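You operate a simulated robot arm through the tools that you are given. There is no shell and no other tool.

You run a simulated robot arm. Do the job below in one go: nothing can be reset, and whatever is moved stays where it is left.

TASK
Fit the can the yellow card asks for and lock it in.
Fine: It goes in the black dock; the blue can goes on the orange stand. Set down upright: blue can, what you pick out.
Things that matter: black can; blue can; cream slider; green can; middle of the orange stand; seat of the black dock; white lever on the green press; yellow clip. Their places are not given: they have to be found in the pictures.

It is judged by the outcome, as a careful person would: the job done as asked, and still so three seconds after it is handed in. It fails if anything else is knocked over, pushed out of place, dropped, spilled or broken.

THE ROBOT
A 6-joint arm with a four-finger gripper, fixed in place. Base frame: the origin is on the floor under the middle of its stand, x ahead of it, y to its left, z up; the work surface is at about z = 80. Readings come in cm, degrees, newtons and seconds.
It reaches about 101.2 cm from its shoulder. Its first joint turns from -166.0 to 166.0 degrees. Payload 3.43 kg.
The tool frame sits at the grasp point between the pads (the TCP): z along the fingers, y along the line on which they close. The tips reach 3 cm beyond it. The gripper opens to 12 cm; its body begins 8.5 cm behind the TCP.
Orientation is that of the tool frame in the base frame, as a unit quaternion [x, y, z, w]. With the fingers straight down and closing along the base's y, the tool's x points along the base's -x, its y along +y and its z along -z.

THE INTERFACE
- The arm moves only by the tool play_rows. Its argument "rows" is a list of rows, each a list of 7 numbers: the turn, a rotation vector about the tool's x, y, z in degrees, then the shift along the tool's x, y, z in cm, then the closure, from 0 (fully open) to 1 (shut). In form: [[wx, wy, wz, x, y, z, jaw], ...]. A call has 1 to 20 rows; each row is the pose to reach, as a shift and turn from the pose commanded when the call began, along the tool's axes at that moment. Each row takes 0.2 s and may step no farther than 5 cm and 8.6 degrees from the row before; otherwise, or with a gripper value out of range, the whole call is refused. Where a pose cannot be reached the arm comes as near as it can. A force on the tool above 40 N (or 10 N above the force at the start of the call, whichever is more), or a blocked arm, ends the call early, and 0.2 s more pass. The fingers move at their own pace (about 13.62 cm/s each) and stop on an object; they squeeze with about 41 N. The grip force told is the motor's: it shows also when the fingers shut on nothing. Time passes only in rows, and 0.2 s behind the last, so rows that repeat a pose let the fingers close. It gives the time, the measured TCP pose, the force on the tool (base axes), the opening and the grip force at its end, in the units of the frame above (readings bear some noise), with the torque about the TCP (base axes, N m) and any sound that the robot's microphone picked up.
- Cameras (640 x 400 px; columns grow to the right, rows downward): "scene" is fixed at [4.02, 64.74, 140.57]; the picture's right is [-0.59, -0.81, 0.00], its down [-0.55, 0.41, -0.73] and it looks along [0.59, -0.43, -0.69] (base axes); focal length 214 px, centre (320, 200). "wrist" rides on the gripper at [7.2, -1.7, -12] in the tool frame; the picture's right is [0.23, 0.97, 0.00], its down [-0.81, 0.19, -0.55] and it looks along [-0.54, 0.13, 0.83] (tool axes); focal length 275 px, centre (320, 200).
- capture(camera): a new picture of that camera. The clock stands still meanwhile.
- point_at(camera, pixels): for up to 12 pixels [column, row] of the newest picture of that camera ("zoom" is the newest enlarged one), the place [x, y, z] in the base frame of the surface seen there, good to about 0.3 cm, but the place of the scene camera against the robot may be out by one fixed shift of up to 1.8 cm in any direction. The clock stands still meanwhile.
- enlarge(camera, box): a new picture of the part [left, top, right, bottom] of that camera's present view, enlarged. The clock stands still meanwhile.
- job_done(): hands the job in; it is judged then, once.

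Leave the gripper open and the arm clear of the work at the hand-in unless told otherwise.

The tools are called after ">>>" as a command line: name --pt "numbers of a row" for each row, then --argument value for the rest, lists and objects as JSON in quotes. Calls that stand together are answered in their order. play_rows: Moves the arm, as the interface text tells. Its arguments: {"type":"object","properties":{"rows":{"type":"array","items":{"type":"array","items":{"type":"number"}}}},"required":["rows"]} The other tools are called the same way: capture (camera) takes a picture; point_at (camera, pixels) gives the place of the surface under pixels of a picture; enlarge (camera, box) takes an enlarged picture of a part of a camera's view; job_done () hands the job in.

At the start:

```text
clock: 0.0
position: [33.62, 36.34, 116.77]
tool_rot: [-0.001, 1.0, 0.001, -0.001]
force: [-0.4, -0.7, -0.1]
moment: [0.05, 0.02, 0.0]
finger_gap: 12.04
grip_force: 0.1
```

scene: 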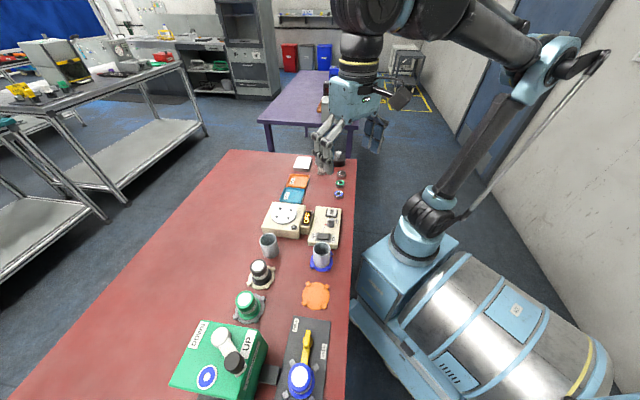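
wrist: 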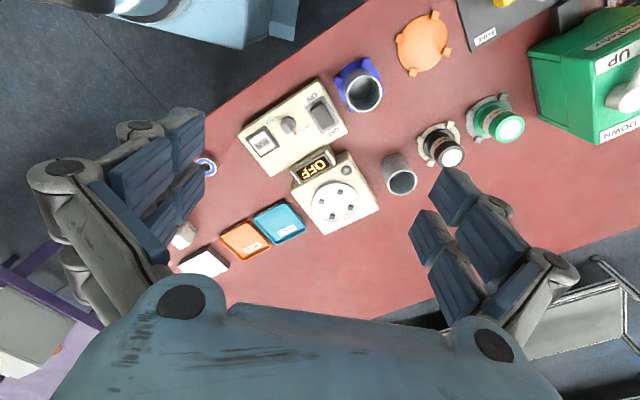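

I start by looking closely at the work area: the dock/press region at the bottom of the scene picture, and the rest of the table for a yellow card.

>>> enlarge --camera "scene" --box '[160, 300, 360, 400]'

>>> enlarge --camera "scene" --box '[220, 200, 360, 300]'

>>> enlarge --camera "scene" --box '[260, 140, 360, 210]'

>>> enlarge --camera "wrist" --box '[320, 0, 640, 200]'

```text
3.20 times, centred on (260, 350) of scene
```

zoom: 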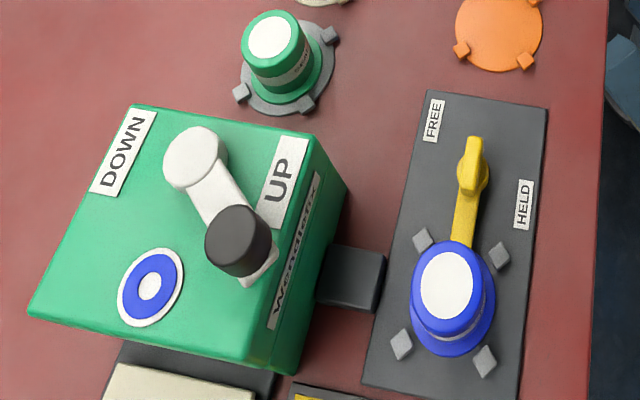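

```text
4.00 times, centred on (290, 250) of scene
```

zoom: 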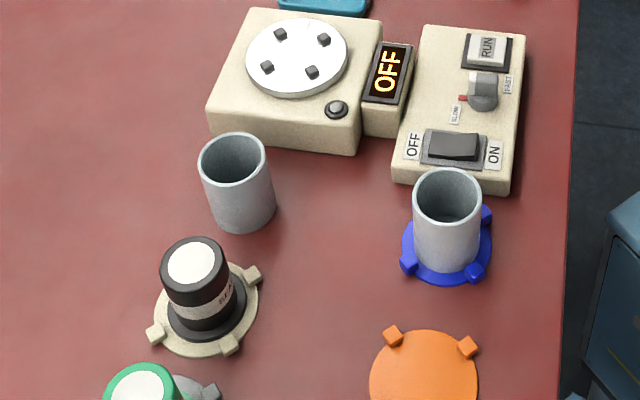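

```text
5.71 times, centred on (310, 175) of scene
```

zoom: 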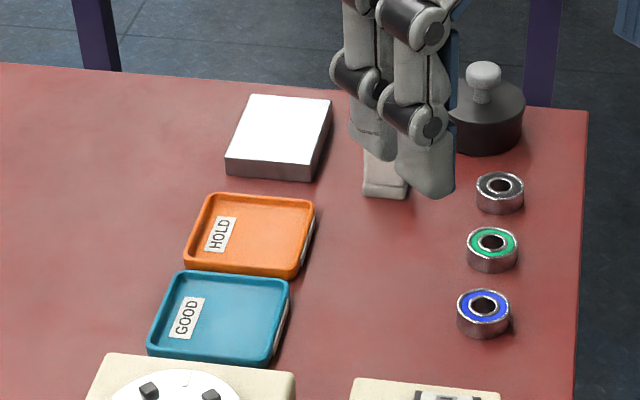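

```text
2.00 times, centred on (480, 100) of wrist
```

zoom: 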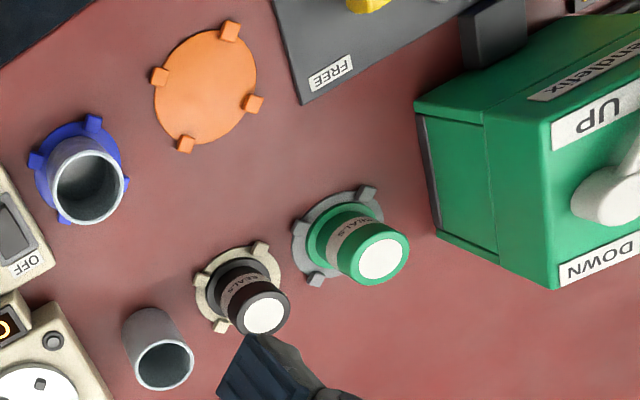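

The blue can sits in a dark grey/black dock with a yellow clip (FREE/HELD); the green press with a lever is beside it. Something cream and something yellow are at the lower edge of the picture, behind the press. I measure places in the scene picture first.

>>> point_at --camera "scene" --pixels '[[300, 372], [305, 345], [316, 295], [249, 306], [262, 267], [222, 337], [234, 362], [207, 377], [270, 375], [310, 330], [318, 380], [285, 396]]'

>>> enlarge --camera "scene" --box '[160, 360, 240, 400]'

>>> enlarge --camera "scene" --box '[240, 350, 340, 400]'

```text
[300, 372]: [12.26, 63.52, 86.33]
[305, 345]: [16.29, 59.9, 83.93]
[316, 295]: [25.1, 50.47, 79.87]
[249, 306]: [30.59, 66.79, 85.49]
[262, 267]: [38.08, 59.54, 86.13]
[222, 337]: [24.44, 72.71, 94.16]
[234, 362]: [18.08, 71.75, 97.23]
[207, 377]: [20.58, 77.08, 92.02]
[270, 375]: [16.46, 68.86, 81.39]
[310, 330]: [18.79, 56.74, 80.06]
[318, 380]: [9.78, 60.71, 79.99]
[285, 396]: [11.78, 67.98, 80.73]
```

```text
8.00 times, centred on (200, 380) of scene
```

zoom: 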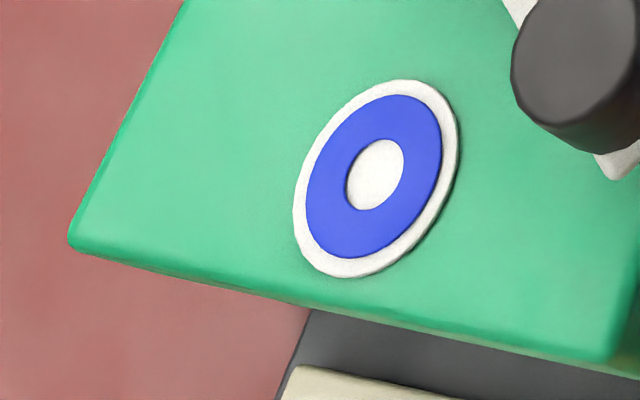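

```text
6.40 times, centred on (290, 375) of scene
```

zoom: 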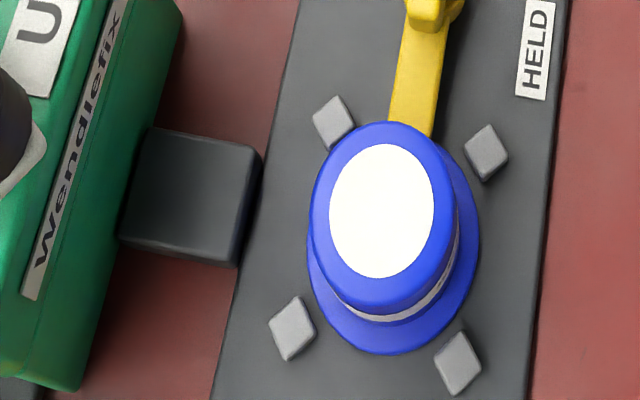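

I see the press hides what stands behind it (at larger y), including a cream piece and something yellow. I'll move the arm at height along +y so that the wrist camera can see that part of the table.

>>> play_rows --pt "0 0 0 0 3 0 0" --pt "0 0 0 0 6 -1 0" --pt "0 0 0 0 9 -2 0" --pt "0 0 0 0 12 -3 0" --pt "0 0 0 0 15 -4 0" --pt "0 0 0 0 18 -5 0" --pt "0 0 0 0 21 -6 0" --pt "0 0 0 0 24 -7 0" --pt "0 0 0 0 27 -8 0" --pt "0 0 0 0 30 -8 0" --pt "0 0 0 0 30 -8 0"

>>> capture --camera "wrist"

>>> capture --camera "scene"

```text
clock: 2.4
position: [32.09, 66.41, 125.01]
tool_rot: [-0.001, 1.0, 0.001, 0.005]
force: [0.0, 0.1, -0.2]
moment: [-0.05, 0.01, -0.01]
finger_gap: 12.0
grip_force: 0.0
```

```text
taken
```

wrist: 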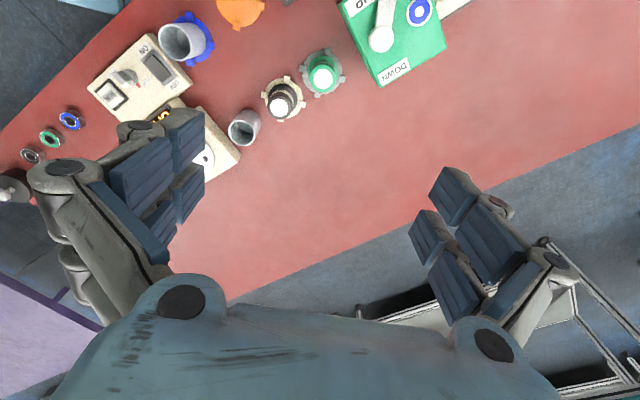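

```text
taken
```

scene: 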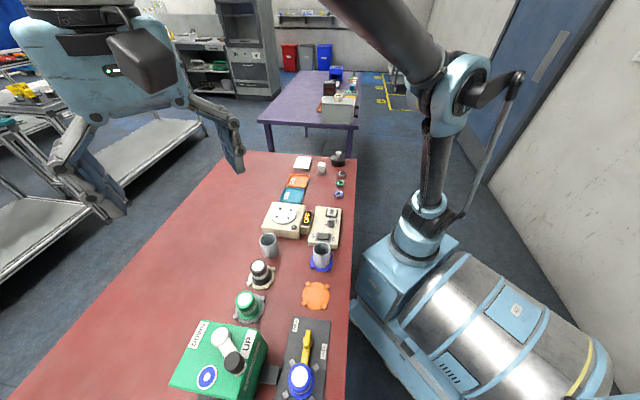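

The table runs diagonally, so the hidden part lies toward smaller x. I'll turn the gripper about the vertical so the wrist camera looks along +y, and pull the tool back to about (12, 50).

>>> play_rows --pt "0 0 -8 1.7 -1.5 0 0" --pt "0 0 -16 3.4 -3 0 0" --pt "0 0 -24 5.1 -4.5 0 0" --pt "0 0 -32 6.8 -6 0 0" --pt "0 0 -40 8.5 -7.5 0 0" --pt "0 0 -48 10.2 -9 0 0" --pt "0 0 -56 11.9 -10.5 0 0" --pt "0 0 -64 13.6 -12 0 0" --pt "0 0 -72 15.3 -13.5 0 0" --pt "0 0 -80 17 -15 0 0" --pt "0 0 -88 18.5 -16.5 0 0" --pt "0 0 -90 20 -18 0 0" --pt "0 0 -90 20 -18 0 0"

>>> capture --camera "wrist"

```text
clock: 5.2
position: [11.85, 48.51, 124.85]
tool_rot: [0.708, -0.707, 0.003, -0.004]
force: [-0.3, 0.2, 0.6]
moment: [0.02, 0.01, -0.01]
finger_gap: 12.0
grip_force: 0.0
```

```text
taken
```

wrist: 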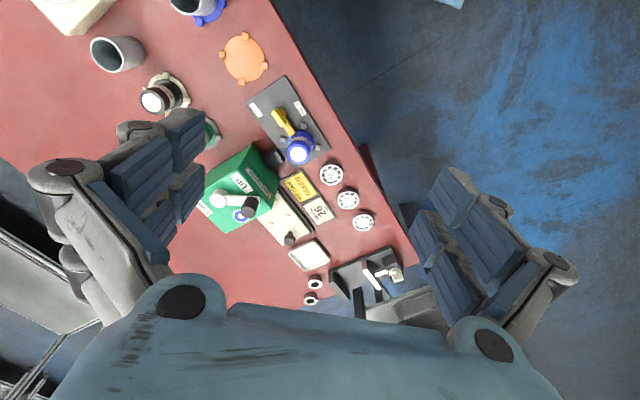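

I now see the press, the dock with the blue can, and behind the press a yellow card near (302,187), a cream slider unit near (285,215), and other items. I enlarge those.

>>> enlarge --camera "wrist" --box '[190, 70, 430, 220]'

>>> enlarge --camera "wrist" --box '[260, 160, 360, 222]'

>>> enlarge --camera "wrist" --box '[230, 180, 430, 305]'

```text
2.67 times, centred on (310, 145) of wrist
```

zoom: 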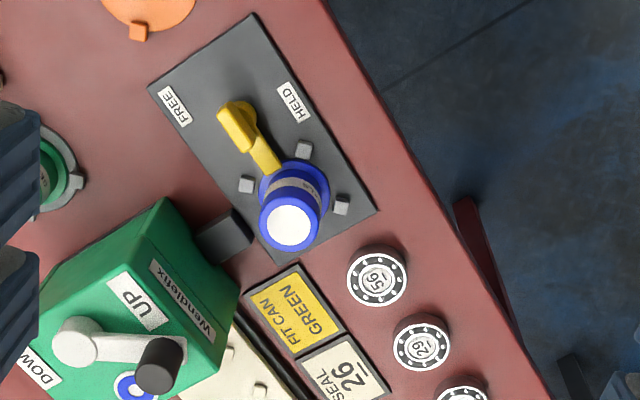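

```text
6.40 times, centred on (310, 191) of wrist
```

zoom: 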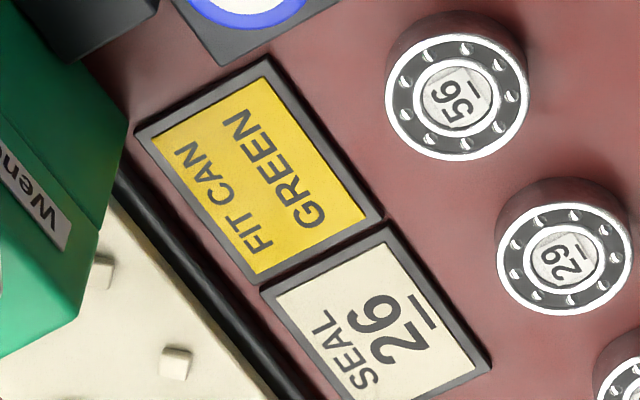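

```text
3.20 times, centred on (330, 242) of wrist
```

zoom: 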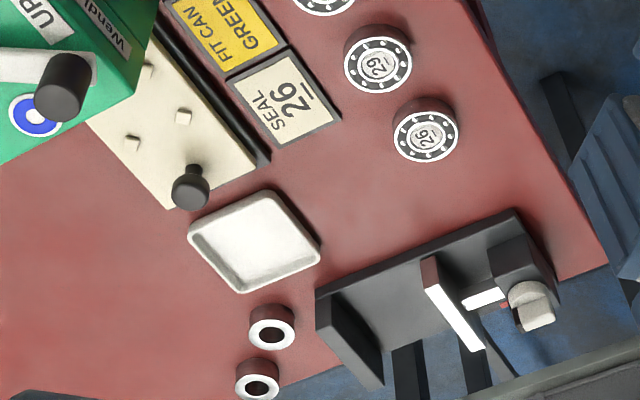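

The yellow card reads "FIT CAN GREEN". So: take the blue can out of the dock to the orange stand, put the green can into the dock, and lock it with the yellow clip. I look closer at the clip, dock and green can to understand the mechanism.

>>> enlarge --camera "wrist" --box '[240, 70, 336, 170]'

>>> enlarge --camera "wrist" --box '[265, 95, 325, 135]'

>>> enlarge --camera "scene" --box '[280, 315, 340, 400]'

>>> enlarge --camera "scene" --box '[225, 280, 285, 325]'

```text
4.00 times, centred on (288, 120) of wrist
```

zoom: 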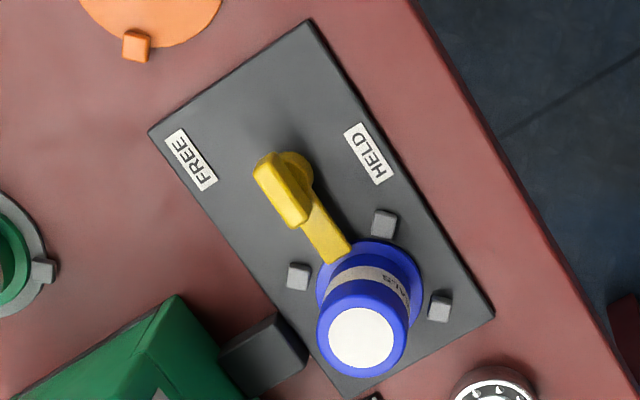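

```text
10.00 times, centred on (295, 115) of wrist
```

zoom: 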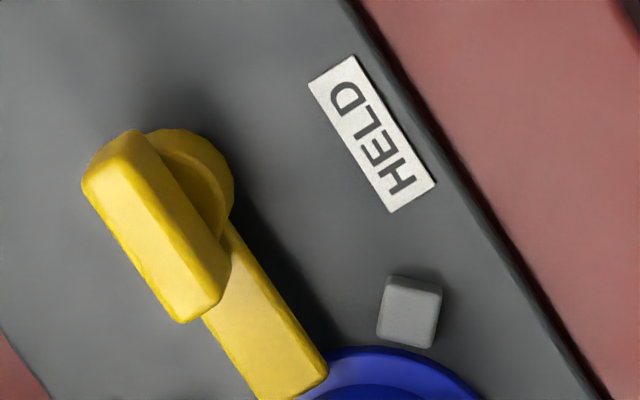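

```text
4.71 times, centred on (310, 358) of scene
```

zoom: 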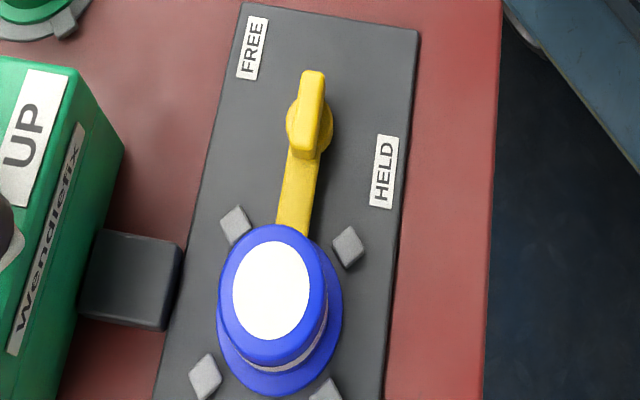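

```text
8.89 times, centred on (255, 302) of scene
```

zoom: 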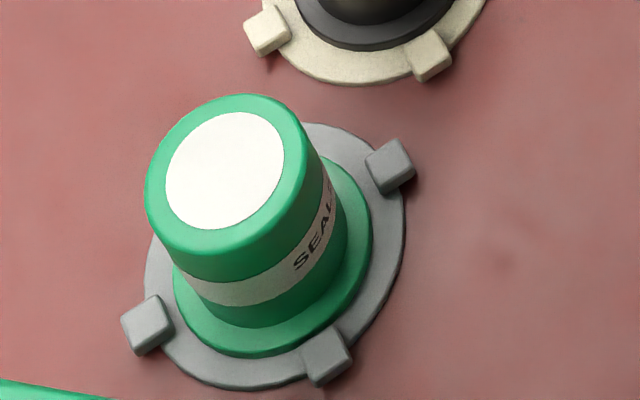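

The clip seems to be a round-boss lever with a bar reaching over the can's flange. I'll measure the clip, dock, labels and can with the wrist camera (which has no shift).

>>> enlarge --camera "wrist" --box '[240, 70, 336, 170]'

>>> point_at --camera "zoom" --pixels '[[302, 158], [266, 170], [295, 212], [320, 220], [335, 252], [190, 160], [368, 153], [308, 22], [152, 133], [492, 312], [362, 338], [340, 275]]'

>>> point_at --camera "wrist" --pixels '[[244, 58], [222, 50], [261, 38], [256, 80], [233, 200], [219, 200], [249, 208], [276, 158], [302, 187], [240, 213], [290, 240], [205, 120]]'

```text
4.00 times, centred on (288, 120) of wrist
```

zoom: 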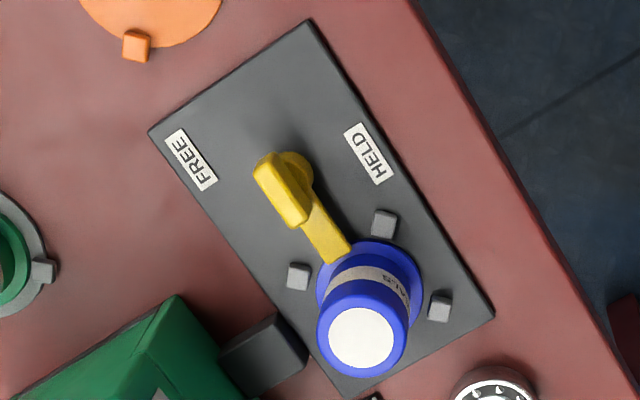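

```text
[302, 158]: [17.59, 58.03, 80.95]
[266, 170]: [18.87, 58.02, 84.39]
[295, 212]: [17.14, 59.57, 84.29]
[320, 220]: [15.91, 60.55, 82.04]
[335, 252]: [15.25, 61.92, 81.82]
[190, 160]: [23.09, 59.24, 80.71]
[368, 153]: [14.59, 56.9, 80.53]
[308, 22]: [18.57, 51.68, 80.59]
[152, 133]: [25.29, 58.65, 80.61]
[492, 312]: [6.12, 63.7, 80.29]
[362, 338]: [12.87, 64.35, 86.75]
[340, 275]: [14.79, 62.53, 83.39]
```

```text
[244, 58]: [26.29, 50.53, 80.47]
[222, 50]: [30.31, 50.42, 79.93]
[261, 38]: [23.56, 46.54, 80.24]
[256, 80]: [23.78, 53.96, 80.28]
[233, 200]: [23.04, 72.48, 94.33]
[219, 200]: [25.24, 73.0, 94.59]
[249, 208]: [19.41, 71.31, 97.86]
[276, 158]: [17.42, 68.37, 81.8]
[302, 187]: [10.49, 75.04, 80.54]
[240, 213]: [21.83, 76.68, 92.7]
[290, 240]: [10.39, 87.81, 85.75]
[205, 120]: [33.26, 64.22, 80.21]
```

The can in the dock tops out at z≈86.7, the clip fin at z≈84.4, and the plate at z≈80.5; the dock axis runs along (-0.72, 0.69). I'll turn the tool to line up with the dock and come lower over the clip for a closer look, staying above the press lever (z≈98).

>>> play_rows --pt "0 0 -6 -1.4 -0.5 2 0" --pt "0 0 -12 -2.8 -1 4 0" --pt "0 0 -18 -4.2 -1.5 6 0" --pt "0 0 -24 -5.6 -2 8 0" --pt "0 0 -30 -7 -2.5 10 0" --pt "0 0 -36 -8.4 -3 12 0" --pt "0 0 -42 -9.8 -3.5 14 0" --pt "0 0 -46 -11 -4 16 0" --pt "0 0 -46 -11.5 -4.1 17 0" --pt "0 0 -46 -11.5 -4.1 17 0"

>>> capture --camera "wrist"

>>> capture --camera "scene"

```text
clock: 7.4
position: [16.45, 60.02, 107.84]
tool_rot: [0.927, -0.374, 0.004, -0.002]
force: [0.1, -0.4, 0.6]
moment: [0.03, -0.03, 0.02]
finger_gap: 11.98
grip_force: 0.1
```

```text
taken
```

wrist: 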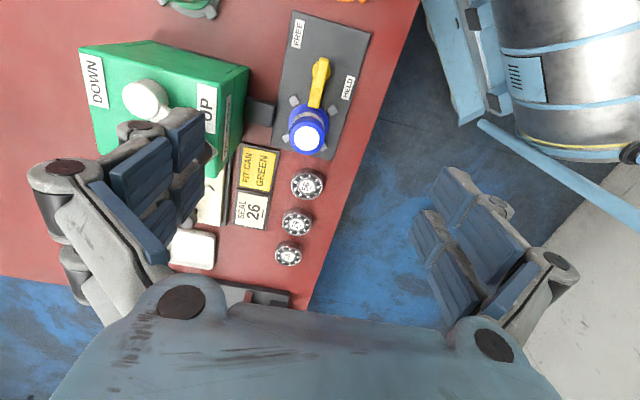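

```text
taken
```

scene: 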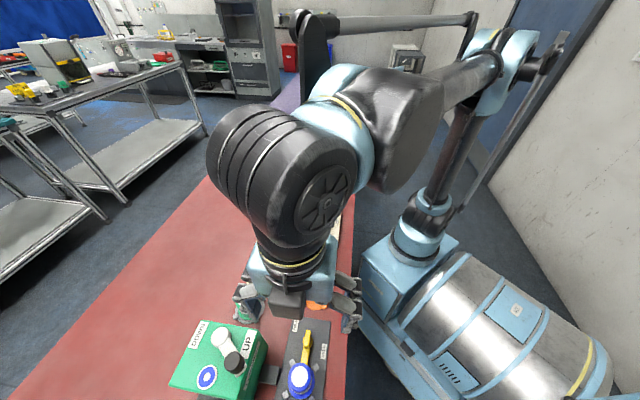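

The dock is now at wrist picture area (280–370, 10–165). I enlarge the clip and can in both cameras, and the gripper in the scene view for its size.

>>> enlarge --camera "wrist" --box '[270, 10, 370, 165]'

>>> enlarge --camera "wrist" --box '[285, 50, 355, 95]'

>>> enlarge --camera "wrist" --box '[280, 90, 340, 130]'

>>> enlarge --camera "scene" --box '[210, 240, 380, 340]'

```text
2.58 times, centred on (320, 88) of wrist
```

zoom: 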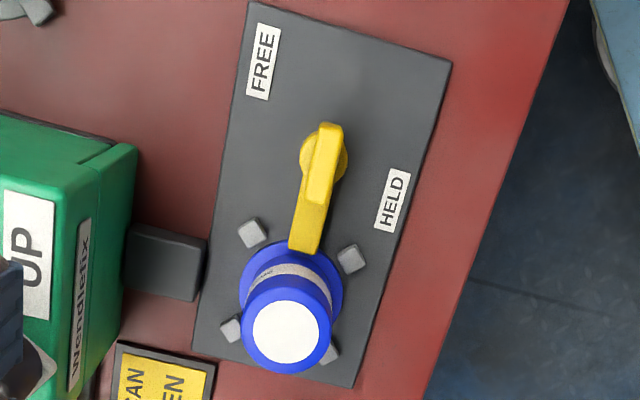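

```text
8.89 times, centred on (320, 72) of wrist
```

zoom: 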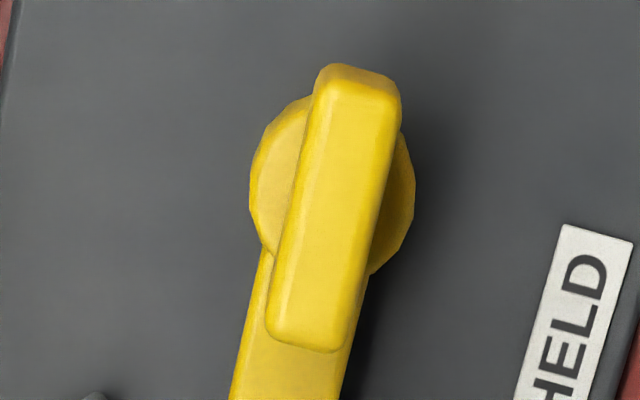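

```text
10.00 times, centred on (310, 110) of wrist
```

zoom: 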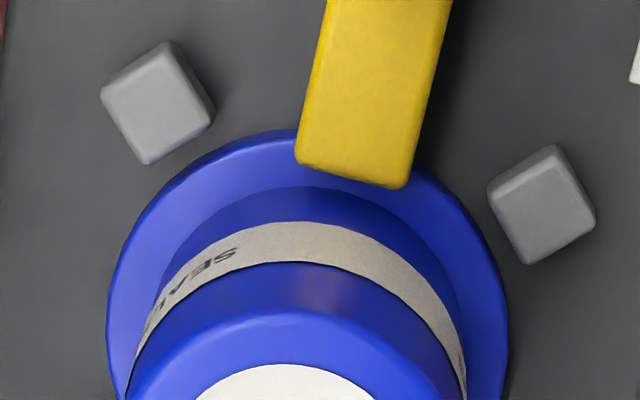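

```text
3.76 times, centred on (295, 290) of scene
```

zoom: 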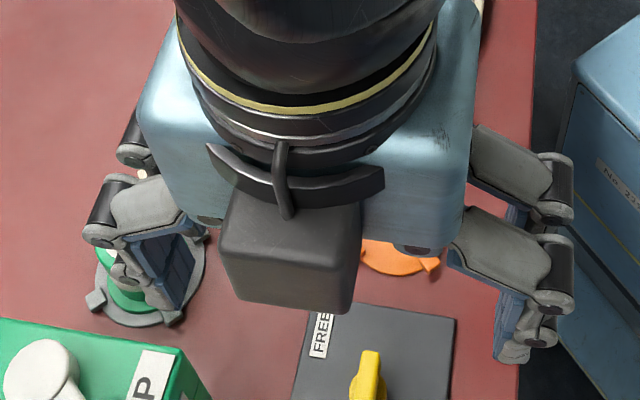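

The clip is a rotary lever: a round boss with a raised fin, its bar lying over the blue can's flange (held). I measure fin, bar, flange, posts, can top and press edges in the wrist picture.

>>> point_at --camera "wrist" --pixels '[[321.5, 72.6], [324, 60], [318.8, 86], [313.5, 70.5], [329, 73], [315.5, 102], [307.2, 139.2], [292, 139], [322.5, 139], [294, 100.8], [331.6, 110.5], [308, 126]]'

>>> point_at --camera "wrist" --pixels '[[285.5, 138], [324.4, 147.8], [291, 118], [326, 120], [309, 106], [247, 69], [242, 100], [236, 140], [262, 110], [300, 30], [346, 87], [145, 100]]'

```text
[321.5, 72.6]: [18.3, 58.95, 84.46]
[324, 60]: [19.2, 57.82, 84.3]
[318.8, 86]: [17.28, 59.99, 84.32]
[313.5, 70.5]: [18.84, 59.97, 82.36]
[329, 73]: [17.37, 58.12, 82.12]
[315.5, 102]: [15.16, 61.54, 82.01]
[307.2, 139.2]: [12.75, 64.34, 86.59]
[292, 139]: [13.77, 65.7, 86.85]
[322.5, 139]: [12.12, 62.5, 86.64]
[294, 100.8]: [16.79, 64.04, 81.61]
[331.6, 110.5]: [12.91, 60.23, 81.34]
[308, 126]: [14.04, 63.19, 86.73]
```

```text
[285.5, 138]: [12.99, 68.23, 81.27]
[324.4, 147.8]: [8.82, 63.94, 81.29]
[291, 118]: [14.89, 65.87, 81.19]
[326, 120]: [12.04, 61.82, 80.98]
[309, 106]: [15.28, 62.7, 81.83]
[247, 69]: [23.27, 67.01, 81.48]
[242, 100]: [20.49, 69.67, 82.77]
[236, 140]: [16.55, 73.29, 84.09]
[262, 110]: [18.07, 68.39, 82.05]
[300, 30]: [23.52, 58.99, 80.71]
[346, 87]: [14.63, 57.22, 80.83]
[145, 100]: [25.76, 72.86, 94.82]
```

Seat centre works out to about (12.9, 64.1) (posts at ±4 cm along base x and y), clip pivot about (18.15, 59.0), press wall 9.2 cm from the can's centre. Now I measure the fingers' shape from the wrist picture (pads at left 100–200, 110–260 and right 410–520, 170–330) and the fin sides more finely.

>>> point_at --camera "wrist" --pixels '[[172, 112], [203, 108], [190, 150], [112, 175], [155, 225], [168, 262], [205, 150], [120, 128], [60, 168], [70, 270], [205, 210], [160, 180]]'

>>> point_at --camera "wrist" --pixels '[[317.6, 72.0], [325.6, 73.5], [319.5, 66], [327.5, 67], [315.8, 82], [323, 84], [312.8, 66], [314.2, 76], [330, 69], [328.5, 78], [320.5, 57.5], [316, 87.5]]'

```text
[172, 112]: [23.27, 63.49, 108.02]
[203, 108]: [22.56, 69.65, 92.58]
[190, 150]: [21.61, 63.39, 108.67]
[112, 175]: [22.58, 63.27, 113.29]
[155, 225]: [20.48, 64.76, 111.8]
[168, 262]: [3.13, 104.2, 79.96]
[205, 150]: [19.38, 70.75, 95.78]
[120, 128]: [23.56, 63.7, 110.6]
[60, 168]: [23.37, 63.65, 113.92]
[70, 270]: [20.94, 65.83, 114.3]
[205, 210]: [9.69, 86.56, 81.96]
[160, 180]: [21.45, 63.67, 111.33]
```

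```text
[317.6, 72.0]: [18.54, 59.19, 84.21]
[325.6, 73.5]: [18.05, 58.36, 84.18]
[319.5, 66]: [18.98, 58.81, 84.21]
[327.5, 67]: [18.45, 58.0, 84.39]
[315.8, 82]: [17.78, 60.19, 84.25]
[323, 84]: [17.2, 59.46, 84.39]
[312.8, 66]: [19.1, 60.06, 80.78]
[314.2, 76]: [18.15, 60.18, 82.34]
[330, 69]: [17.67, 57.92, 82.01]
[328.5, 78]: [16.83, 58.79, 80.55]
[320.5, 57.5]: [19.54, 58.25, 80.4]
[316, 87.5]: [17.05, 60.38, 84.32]
```

Fingers span about ±2.6 cm along the tool's x, so straddling the fin is possible with clearance to the can (5 cm away). I'll half close the jaws and go above the clip's pivot at (18.25, 58.9), down to z≈92 first, then check the reading.

>>> play_rows --pt "0 0 0 1.0 -0.2 0 0.5" --pt "0 0 0 2.06 -0.46 2 0.55" --pt "0 0 0 2.06 -0.46 5 0.55" --pt "0 0 0 2.06 -0.46 8 0.55" --pt "0 0 0 2.06 -0.46 11 0.55" --pt "0 0 0 2.06 -0.46 14 0.55" --pt "0 0 0 2.06 -0.46 16 0.55" --pt "0 0 0 2.06 -0.46 16 0.55" --pt "0 0 0 2.06 -0.46 16 0.55"

>>> capture --camera "wrist"

>>> enlarge --camera "scene" --box '[160, 270, 370, 400]'

```text
clock: 9.4
position: [18.21, 58.85, 91.92]
tool_rot: [0.927, -0.374, 0.005, -0.003]
force: [-0.2, -0.3, -0.8]
moment: [0.0, -0.02, -0.02]
finger_gap: 5.39
grip_force: 0.1
```

```text
taken
```

wrist: 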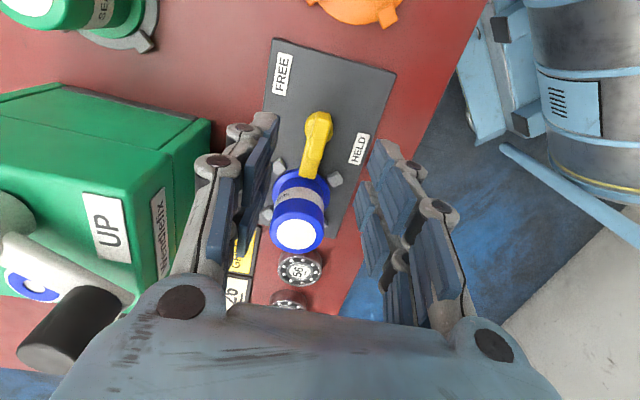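

```text
3.05 times, centred on (265, 335) of scene
```

zoom: 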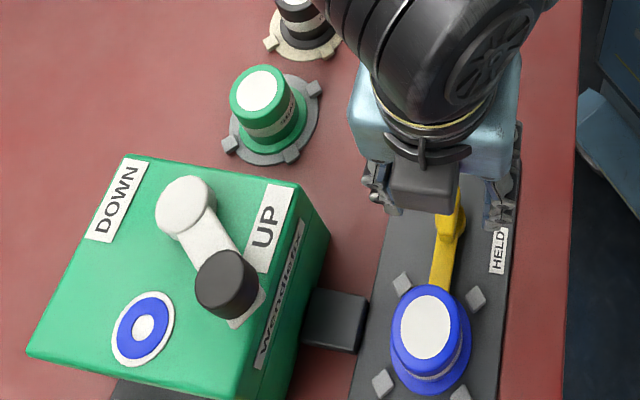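

The tool reads (18.21, 58.85, 91.92) over the clip. I check where the fin is relative to the jaws in the wrist view (fin near (318,130)).

>>> enlarge --camera "wrist" --box '[270, 100, 370, 162]'

>>> point_at --camera "wrist" --pixels '[[318.5, 130], [323, 113], [313, 147], [310, 130], [327, 130], [306, 125], [333, 132], [309, 172], [297, 232], [265, 215], [280, 165], [336, 178]]'

```text
6.40 times, centred on (320, 131) of wrist
```

zoom: 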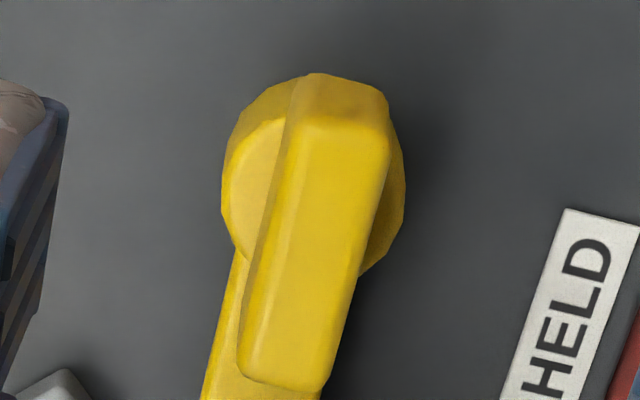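

```text
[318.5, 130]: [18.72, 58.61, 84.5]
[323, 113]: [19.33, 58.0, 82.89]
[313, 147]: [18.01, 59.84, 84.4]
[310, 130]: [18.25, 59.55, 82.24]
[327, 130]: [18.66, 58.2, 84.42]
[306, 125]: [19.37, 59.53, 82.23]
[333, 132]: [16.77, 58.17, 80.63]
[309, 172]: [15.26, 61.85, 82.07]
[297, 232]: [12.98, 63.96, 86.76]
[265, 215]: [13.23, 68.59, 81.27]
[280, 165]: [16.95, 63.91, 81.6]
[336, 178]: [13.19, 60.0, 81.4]
```

The fin's top centre appears at (319.7, 139), which matches the tool's axis, and its sides run parallel to the tool's x. I descend 6.1 cm to z≈85.8 with jaws open around the fin (tips stay above the boss at z 82.3).

>>> play_rows --pt "0 0 0 0 0 2 0.55" --pt "0 0 0 0 0 4 0.55" --pt "0 0 0 0 0 5.2 0.55" --pt "0 0 0 0 0 6.1 0.55" --pt "0 0 0 0 0 6.1 0.55" --pt "0 0 0 0 0 6.1 0.55"

>>> capture --camera "wrist"

```text
clock: 10.8
position: [18.21, 58.87, 85.77]
tool_rot: [0.927, -0.374, 0.006, -0.003]
force: [-0.6, 0.0, -0.3]
moment: [0.01, 0.01, -0.02]
finger_gap: 5.39
grip_force: 0.0
```

```text
taken
```

wrist: 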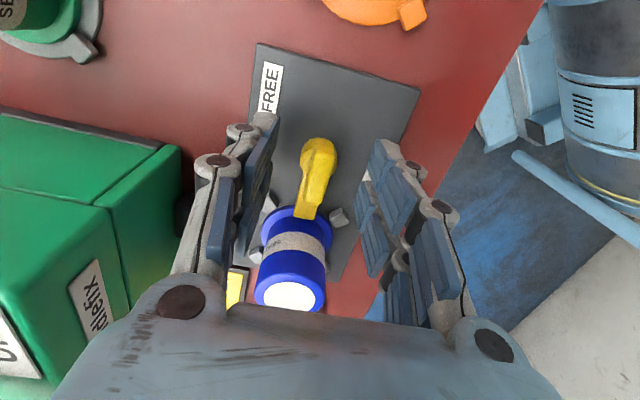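

The fin sits centred between the jaws. I close the jaws to about a 1.2 cm gap (fin about 1 cm wide) so they work like a wrench, and check the forces.

>>> play_rows --pt "0 0 0 0 0 0 0.75" --pt "0 0 0 0 0 0 0.85" --pt "0 0 0 0 0 0 0.9" --pt "0 0 0 0 0 0 0.9" --pt "0 0 0 0 0 0 0.9"

>>> capture --camera "wrist"

```text
clock: 12.0
position: [18.29, 58.9, 85.76]
tool_rot: [0.927, -0.374, 0.004, -0.003]
force: [0.4, 1.7, -0.2]
moment: [0.02, 0.01, -0.06]
finger_gap: 1.26
grip_force: 0.6
```

```text
taken
```

wrist: 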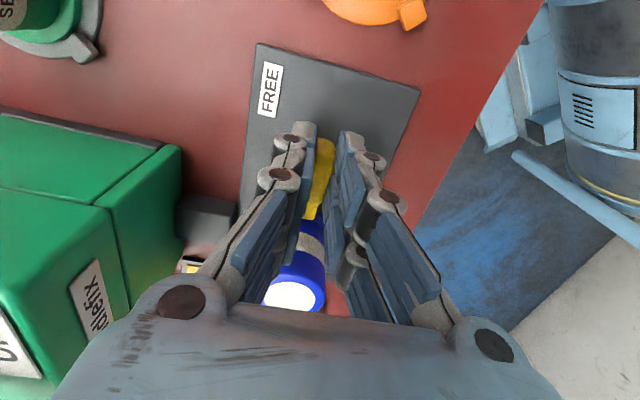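

Gap is 1.26 cm with almost no force. I now try turning clockwise from above (bar swinging away from the can toward the FREE side), 15° first, and watch the torque.

>>> play_rows --pt "0 0 4 0 0 0 0.9" --pt "0 0 8 0 0 0 0.9" --pt "0 0 12 0 0 0 0.9" --pt "0 0 15 0 0 0 0.9" --pt "0 0 15 0 0 0 0.9"

>>> enlarge --camera "scene" --box '[250, 310, 360, 400]'

>>> capture --camera "wrist"

```text
clock: 13.2
position: [18.32, 58.65, 85.79]
tool_rot: [0.871, -0.492, 0.005, -0.003]
force: [-5.4, -1.7, -0.4]
moment: [-0.03, 0.14, -0.01]
finger_gap: 1.43
grip_force: 2.0
```

```text
4.44 times, centred on (305, 355) of scene
```

zoom: 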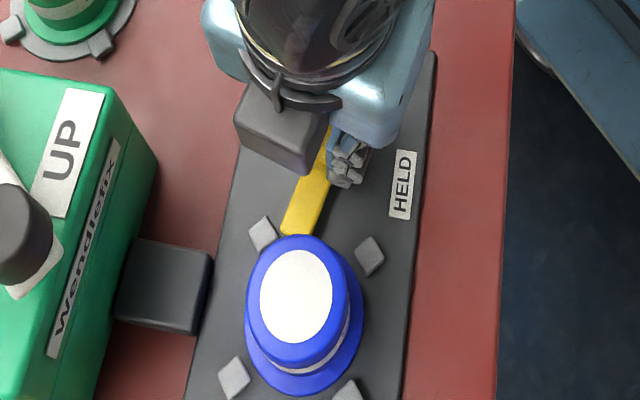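

```text
taken
```

wrist: 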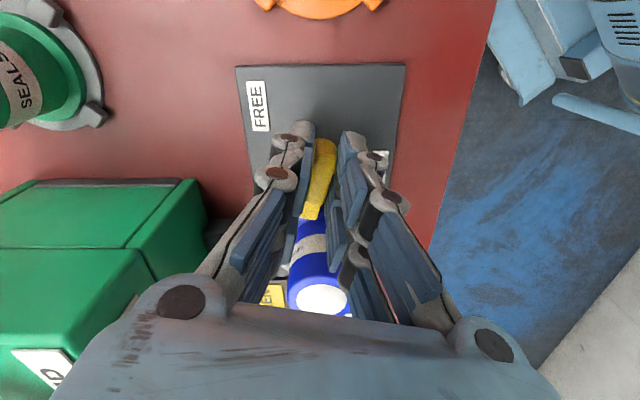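

The clip turns freely this way (bar has moved off toward the left, force only about 6 N). I continue clockwise in small steps by another 45°.

>>> play_rows --pt "0 0 5 0 0 0 0.9" --pt "0 0 10 0 0 0 0.9" --pt "0 0 15 0 0 0 0.9" --pt "0 0 20 0 0 0 0.9" --pt "0 0 25 0 0 0 0.9" --pt "0 0 30 0 0 0 0.9" --pt "0 0 35 0 0 0 0.9" --pt "0 0 40 0 0 0 0.9" --pt "0 0 45 0 0 0 0.9" --pt "0 0 45 0 0 0 0.9"

>>> enlarge --camera "scene" --box '[250, 310, 360, 400]'

>>> capture --camera "wrist"

```text
clock: 15.4
position: [18.31, 58.9, 85.87]
tool_rot: [-0.615, 0.788, -0.003, 0.005]
force: [-11.8, -2.3, 2.1]
moment: [-0.08, 0.33, 0.02]
finger_gap: 1.89
grip_force: 5.4
```

```text
4.44 times, centred on (305, 355) of scene
```

zoom: 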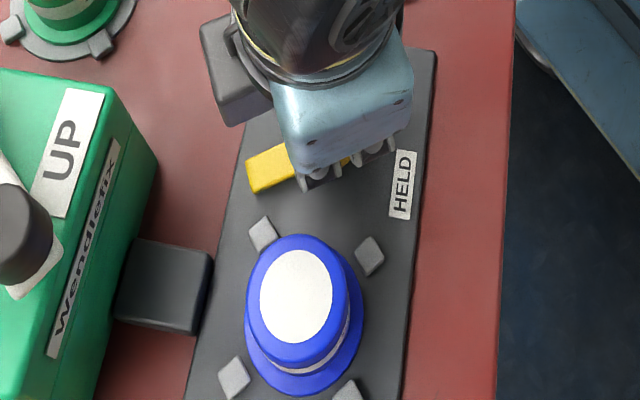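

```text
taken
```

wrist: 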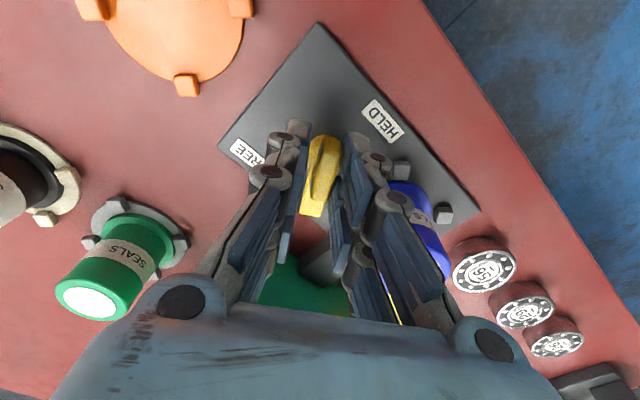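

The bar has swung about 60°. A sideways push of about 11 N along the tool's y shows a small offset, so I ease 0.15 cm that way and turn a further 30°.

>>> play_rows --pt "0 0 0 0 0.15 0 0.9" --pt "0 0 5 0 0.15 0 0.9" --pt "0 0 10 0 0.15 0 0.9" --pt "0 0 15 0 0.15 0 0.9" --pt "0 0 20 0 0.15 0 0.9" --pt "0 0 25 0 0.15 0 0.9" --pt "0 0 30 0 0.15 0 0.9" --pt "0 0 30 0 0.15 0 0.9"

>>> enlarge --camera "scene" --box '[250, 310, 360, 400]'

>>> capture --camera "wrist"

```text
clock: 17.2
position: [18.22, 58.88, 85.9]
tool_rot: [-0.391, 0.92, -0.002, 0.005]
force: [-8.1, 4.3, -1.9]
moment: [0.18, 0.14, -0.03]
finger_gap: 1.68
grip_force: 4.0
```

```text
4.44 times, centred on (305, 355) of scene
```

zoom: 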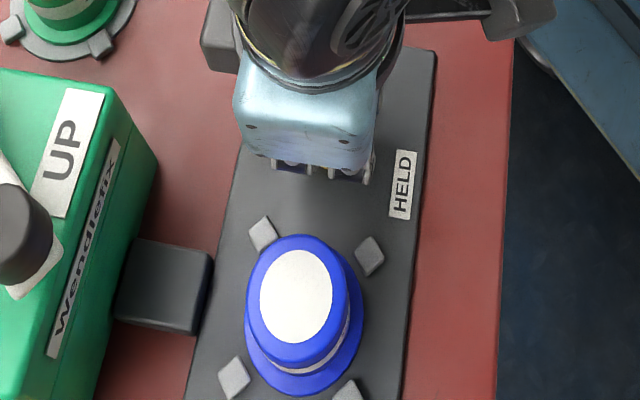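

```text
taken
```

wrist: 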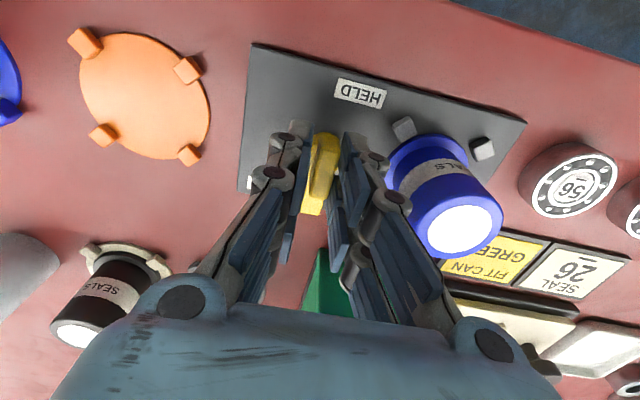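

Bar is now about 90° from the can. I continue up to roughly 25° more toward the FREE label, easing another 0.1 cm sideways, watching for a stop.

>>> play_rows --pt "0 0 0 0 0.1 0 0.9" --pt "0 0 5 0 0.1 0 0.9" --pt "0 0 10 0 0.1 0 0.9" --pt "0 0 15 0 0.1 0 0.9" --pt "0 0 20 0 0.1 0 0.9" --pt "0 0 25 0 0.1 0 0.9" --pt "0 0 25 0 0.1 0 0.9"

>>> capture --camera "wrist"

>>> enlarge --camera "wrist" --box '[260, 110, 380, 230]'

```text
clock: 18.8
position: [18.05, 58.98, 85.8]
tool_rot: [-0.182, 0.983, -0.001, 0.005]
force: [-18.6, 19.5, 2.1]
moment: [0.63, 0.52, 0.47]
finger_gap: 2.65
grip_force: 12.8
```

```text
taken
```

wrist: 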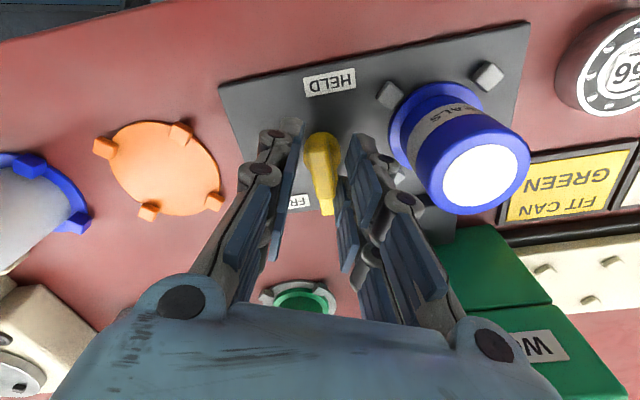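

```text
3.33 times, centred on (320, 170) of wrist
```

zoom: 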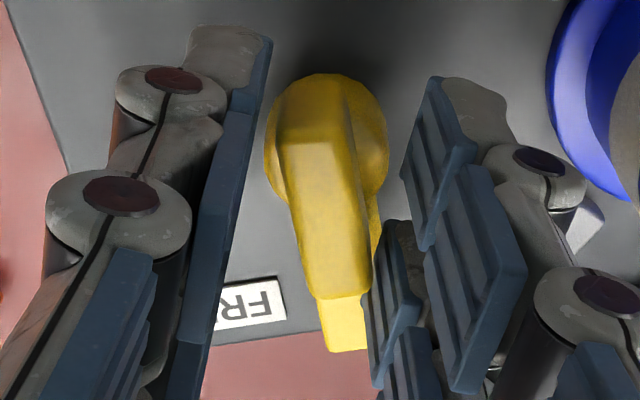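

Force rose to about 27 N and the jaws got pushed open: the clip has reached its FREE stop (bar at about 90°). I turn back 20° to unload, then open the jaws.

>>> play_rows --pt "0 0 -7 0 0 0 0.85" --pt "0 0 -14 0 0 0 0.8" --pt "0 0 -20 0 0 0 0.7" --pt "0 0 -22 0 0 0 0.6" --pt "0 0 -22 0 0 0 0.55" --pt "0 0 -22 0 0 0 0.55"

>>> capture --camera "wrist"

```text
clock: 20.2
position: [18.27, 58.85, 85.78]
tool_rot: [-0.367, 0.93, -0.001, 0.005]
force: [0.0, 0.0, 0.4]
moment: [-0.02, -0.02, -0.01]
finger_gap: 5.4
grip_force: 0.1
```

```text
taken
```

wrist: 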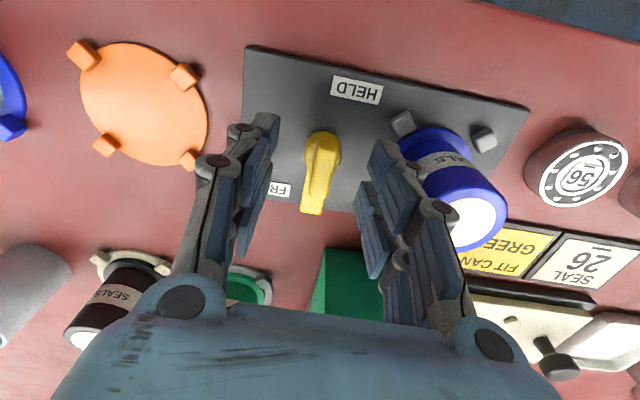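

The clip stands at FREE (bar across the plate) and forces are zero. I raise the tool 9 cm and then move over the blue can at about (12.9, 64.1), closing along the dock's length so the wide sides stay away from the press.

>>> play_rows --pt "0 0 0 0 0 -3 0.5" --pt "0 0 0 0 0 -6 0.45" --pt "0 0 0 0 0 -9 0.45" --pt "0 0 0 0.1 2.5 -9.5 0.45" --pt "0 0 -1 0.2 5 -9.5 0.45" --pt "0 0 -3 0.33 7.53 -9.5 0.45" --pt "0 0 -3 0.33 7.53 -9.5 0.45" --pt "0 0 -3 0.33 7.53 -9.5 0.45"

>>> capture --camera "wrist"

>>> enlarge --camera "scene" --box '[200, 280, 360, 400]'

```text
clock: 22.0
position: [12.84, 64.39, 95.08]
tool_rot: [-0.392, 0.92, -0.001, 0.006]
force: [0.3, 0.2, 1.0]
moment: [0.02, 0.0, 0.01]
finger_gap: 6.61
grip_force: 0.0
```

```text
taken
```

wrist: 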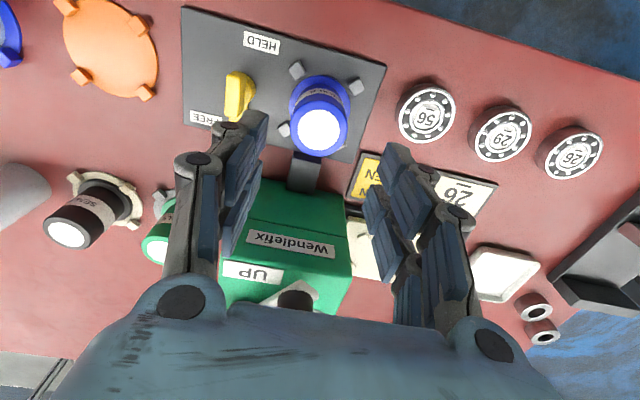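

```text
3.33 times, centred on (280, 340) of scene
```

zoom: 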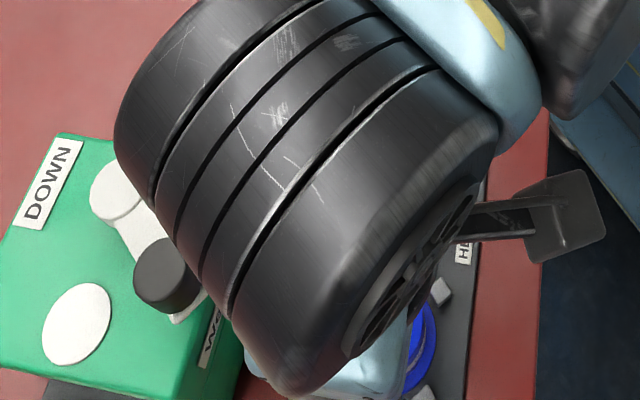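

Interesting: the coloured ring on the press top turned white when the clip went to FREE, so it seems to show the locked can's colour. Now I check the can's top centre against the tool axis: it should show near (320, 134).

>>> enlarge --camera "wrist" --box '[270, 60, 370, 180]'

>>> point_at --camera "wrist" --pixels '[[319, 130], [303, 130], [335, 130], [319, 112], [319, 148], [297, 70], [357, 87], [284, 130], [108, 48], [71, 8], [136, 23], [80, 78]]'

>>> point_at --camera "wrist" --pixels '[[146, 93], [160, 200], [160, 245], [150, 243], [68, 232], [238, 100], [245, 85], [232, 118], [120, 60], [100, 30], [344, 125], [95, 60]]'

```text
3.33 times, centred on (320, 120) of wrist
```

zoom: 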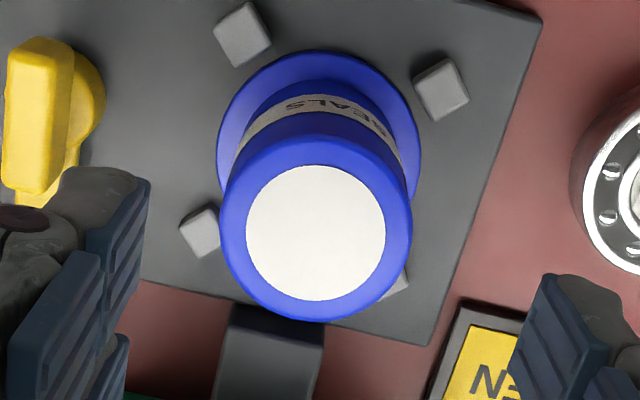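

```text
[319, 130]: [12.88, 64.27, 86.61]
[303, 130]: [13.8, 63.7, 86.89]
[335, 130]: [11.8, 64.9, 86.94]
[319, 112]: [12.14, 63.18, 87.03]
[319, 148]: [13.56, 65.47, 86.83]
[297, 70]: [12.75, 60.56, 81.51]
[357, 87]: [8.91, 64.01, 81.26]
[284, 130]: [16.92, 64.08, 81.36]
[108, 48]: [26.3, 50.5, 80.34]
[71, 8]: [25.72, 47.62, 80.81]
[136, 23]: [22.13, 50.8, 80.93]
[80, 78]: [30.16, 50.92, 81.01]
```

```text
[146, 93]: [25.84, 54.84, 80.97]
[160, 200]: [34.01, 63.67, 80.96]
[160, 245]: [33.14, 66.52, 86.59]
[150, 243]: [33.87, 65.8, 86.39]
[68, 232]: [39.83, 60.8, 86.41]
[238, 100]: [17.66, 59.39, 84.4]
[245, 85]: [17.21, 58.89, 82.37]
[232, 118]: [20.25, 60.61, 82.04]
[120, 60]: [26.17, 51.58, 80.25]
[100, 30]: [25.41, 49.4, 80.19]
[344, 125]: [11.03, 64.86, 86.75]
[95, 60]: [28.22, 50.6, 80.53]
```

The can's top centre is at (12.88, 64.27), within 0.1 cm of the tool. I correct slightly and descend 9.4 cm to z≈85.7 around the can.

>>> play_rows --pt "0 0 0 0.08 -0.1 2 0.45" --pt "0 0 0 0.08 -0.1 4.5 0.45" --pt "0 0 0 0.08 -0.1 6.5 0.45" --pt "0 0 0 0.08 -0.1 8.2 0.45" --pt "0 0 0 0.08 -0.1 9.4 0.45" --pt "0 0 0 0.08 -0.1 9.4 0.45" --pt "0 0 0 0.08 -0.1 9.4 0.45"

>>> capture --camera "wrist"

```text
clock: 23.6
position: [12.83, 64.12, 85.84]
tool_rot: [-0.391, 0.92, -0.002, 0.005]
force: [-0.2, 0.1, 0.5]
moment: [0.02, 0.0, -0.02]
finger_gap: 6.6
grip_force: 0.0
```

```text
taken
```

wrist: 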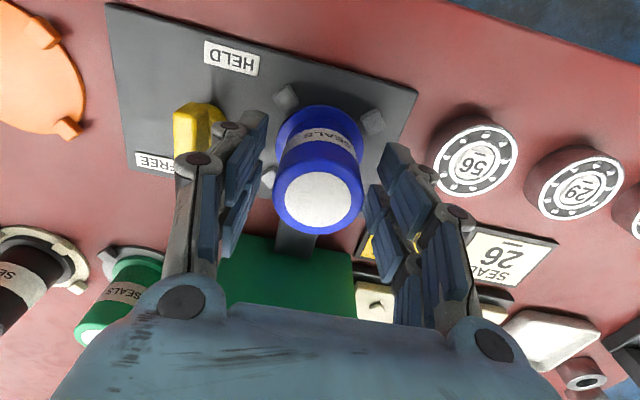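

The can stands between the jaws with no contact. I close on it.

>>> play_rows --pt "0 0 0 0 0 0 0.55" --pt "0 0 0 0 0 0 0.62" --pt "0 0 0 0 0 0 0.75" --pt "0 0 0 0 0 0 0.9" --pt "0 0 0 0 0 0 1" --pt "0 0 0 0 0 0 1"

```text
clock: 25.0
position: [12.82, 64.22, 85.78]
tool_rot: [-0.391, 0.92, -0.001, 0.005]
force: [-0.2, 0.2, 1.0]
moment: [0.03, -0.01, -0.01]
finger_gap: 4.19
grip_force: 40.8
```

Gripped: gap 4.19 cm, 41 N. I lift straight up by 9 cm.

>>> play_rows --pt "0 0 0 0 0 -0.7 1" --pt "0 0 0 0 0 -2 1" --pt "0 0 0 0 0 -4 1" --pt "0 0 0 0 0 -6 1" --pt "0 0 0 0 0 -8 1" --pt "0 0 0 0 0 -9.5 1" --pt "0 0 0 0 0 -9.5 1"

>>> capture --camera "wrist"

```text
clock: 26.6
position: [12.71, 63.94, 95.11]
tool_rot: [-0.391, 0.92, -0.001, 0.005]
force: [0.0, -0.3, -1.0]
moment: [-0.02, 0.02, 0.0]
finger_gap: 4.22
grip_force: 40.9
```

```text
taken
```

wrist: 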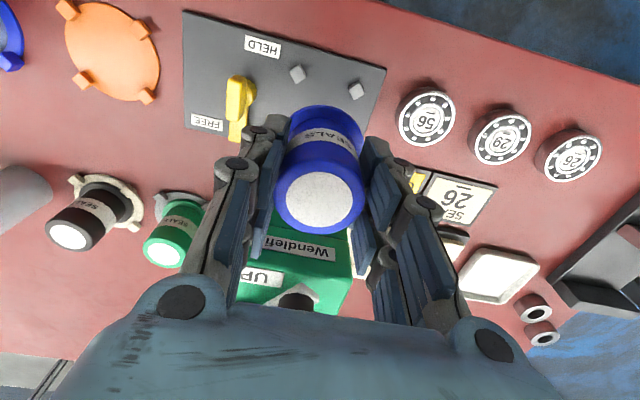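

The blue can is lifted. I measure the orange stand's tabs more precisely in the wrist picture around (112, 50), plus the green can and its neighbours.

>>> enlarge --camera "wrist" --box '[50, 0, 180, 110]'

>>> enlarge --camera "wrist" --box '[30, 160, 230, 285]'

```text
3.64 times, centred on (115, 55) of wrist
```

zoom: 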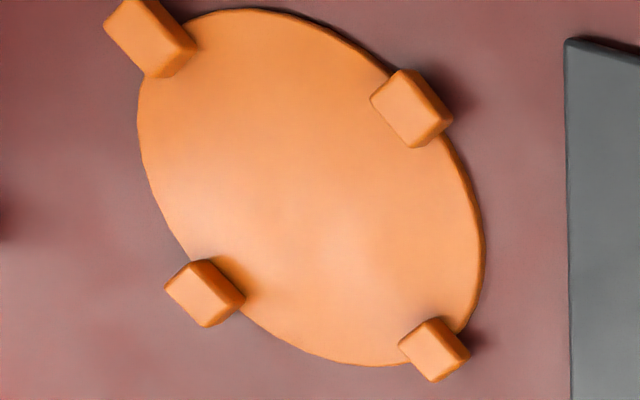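

```text
3.20 times, centred on (130, 222) of wrist
```

zoom: 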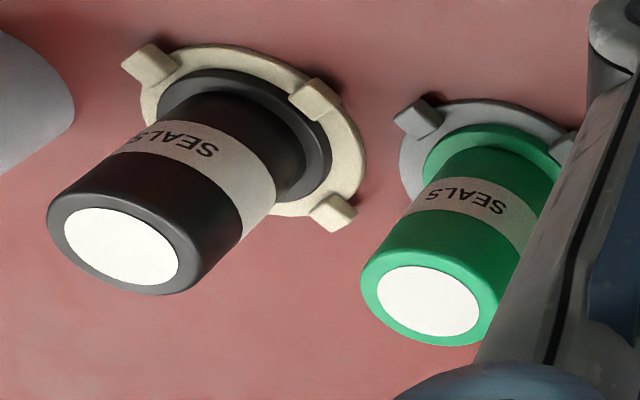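

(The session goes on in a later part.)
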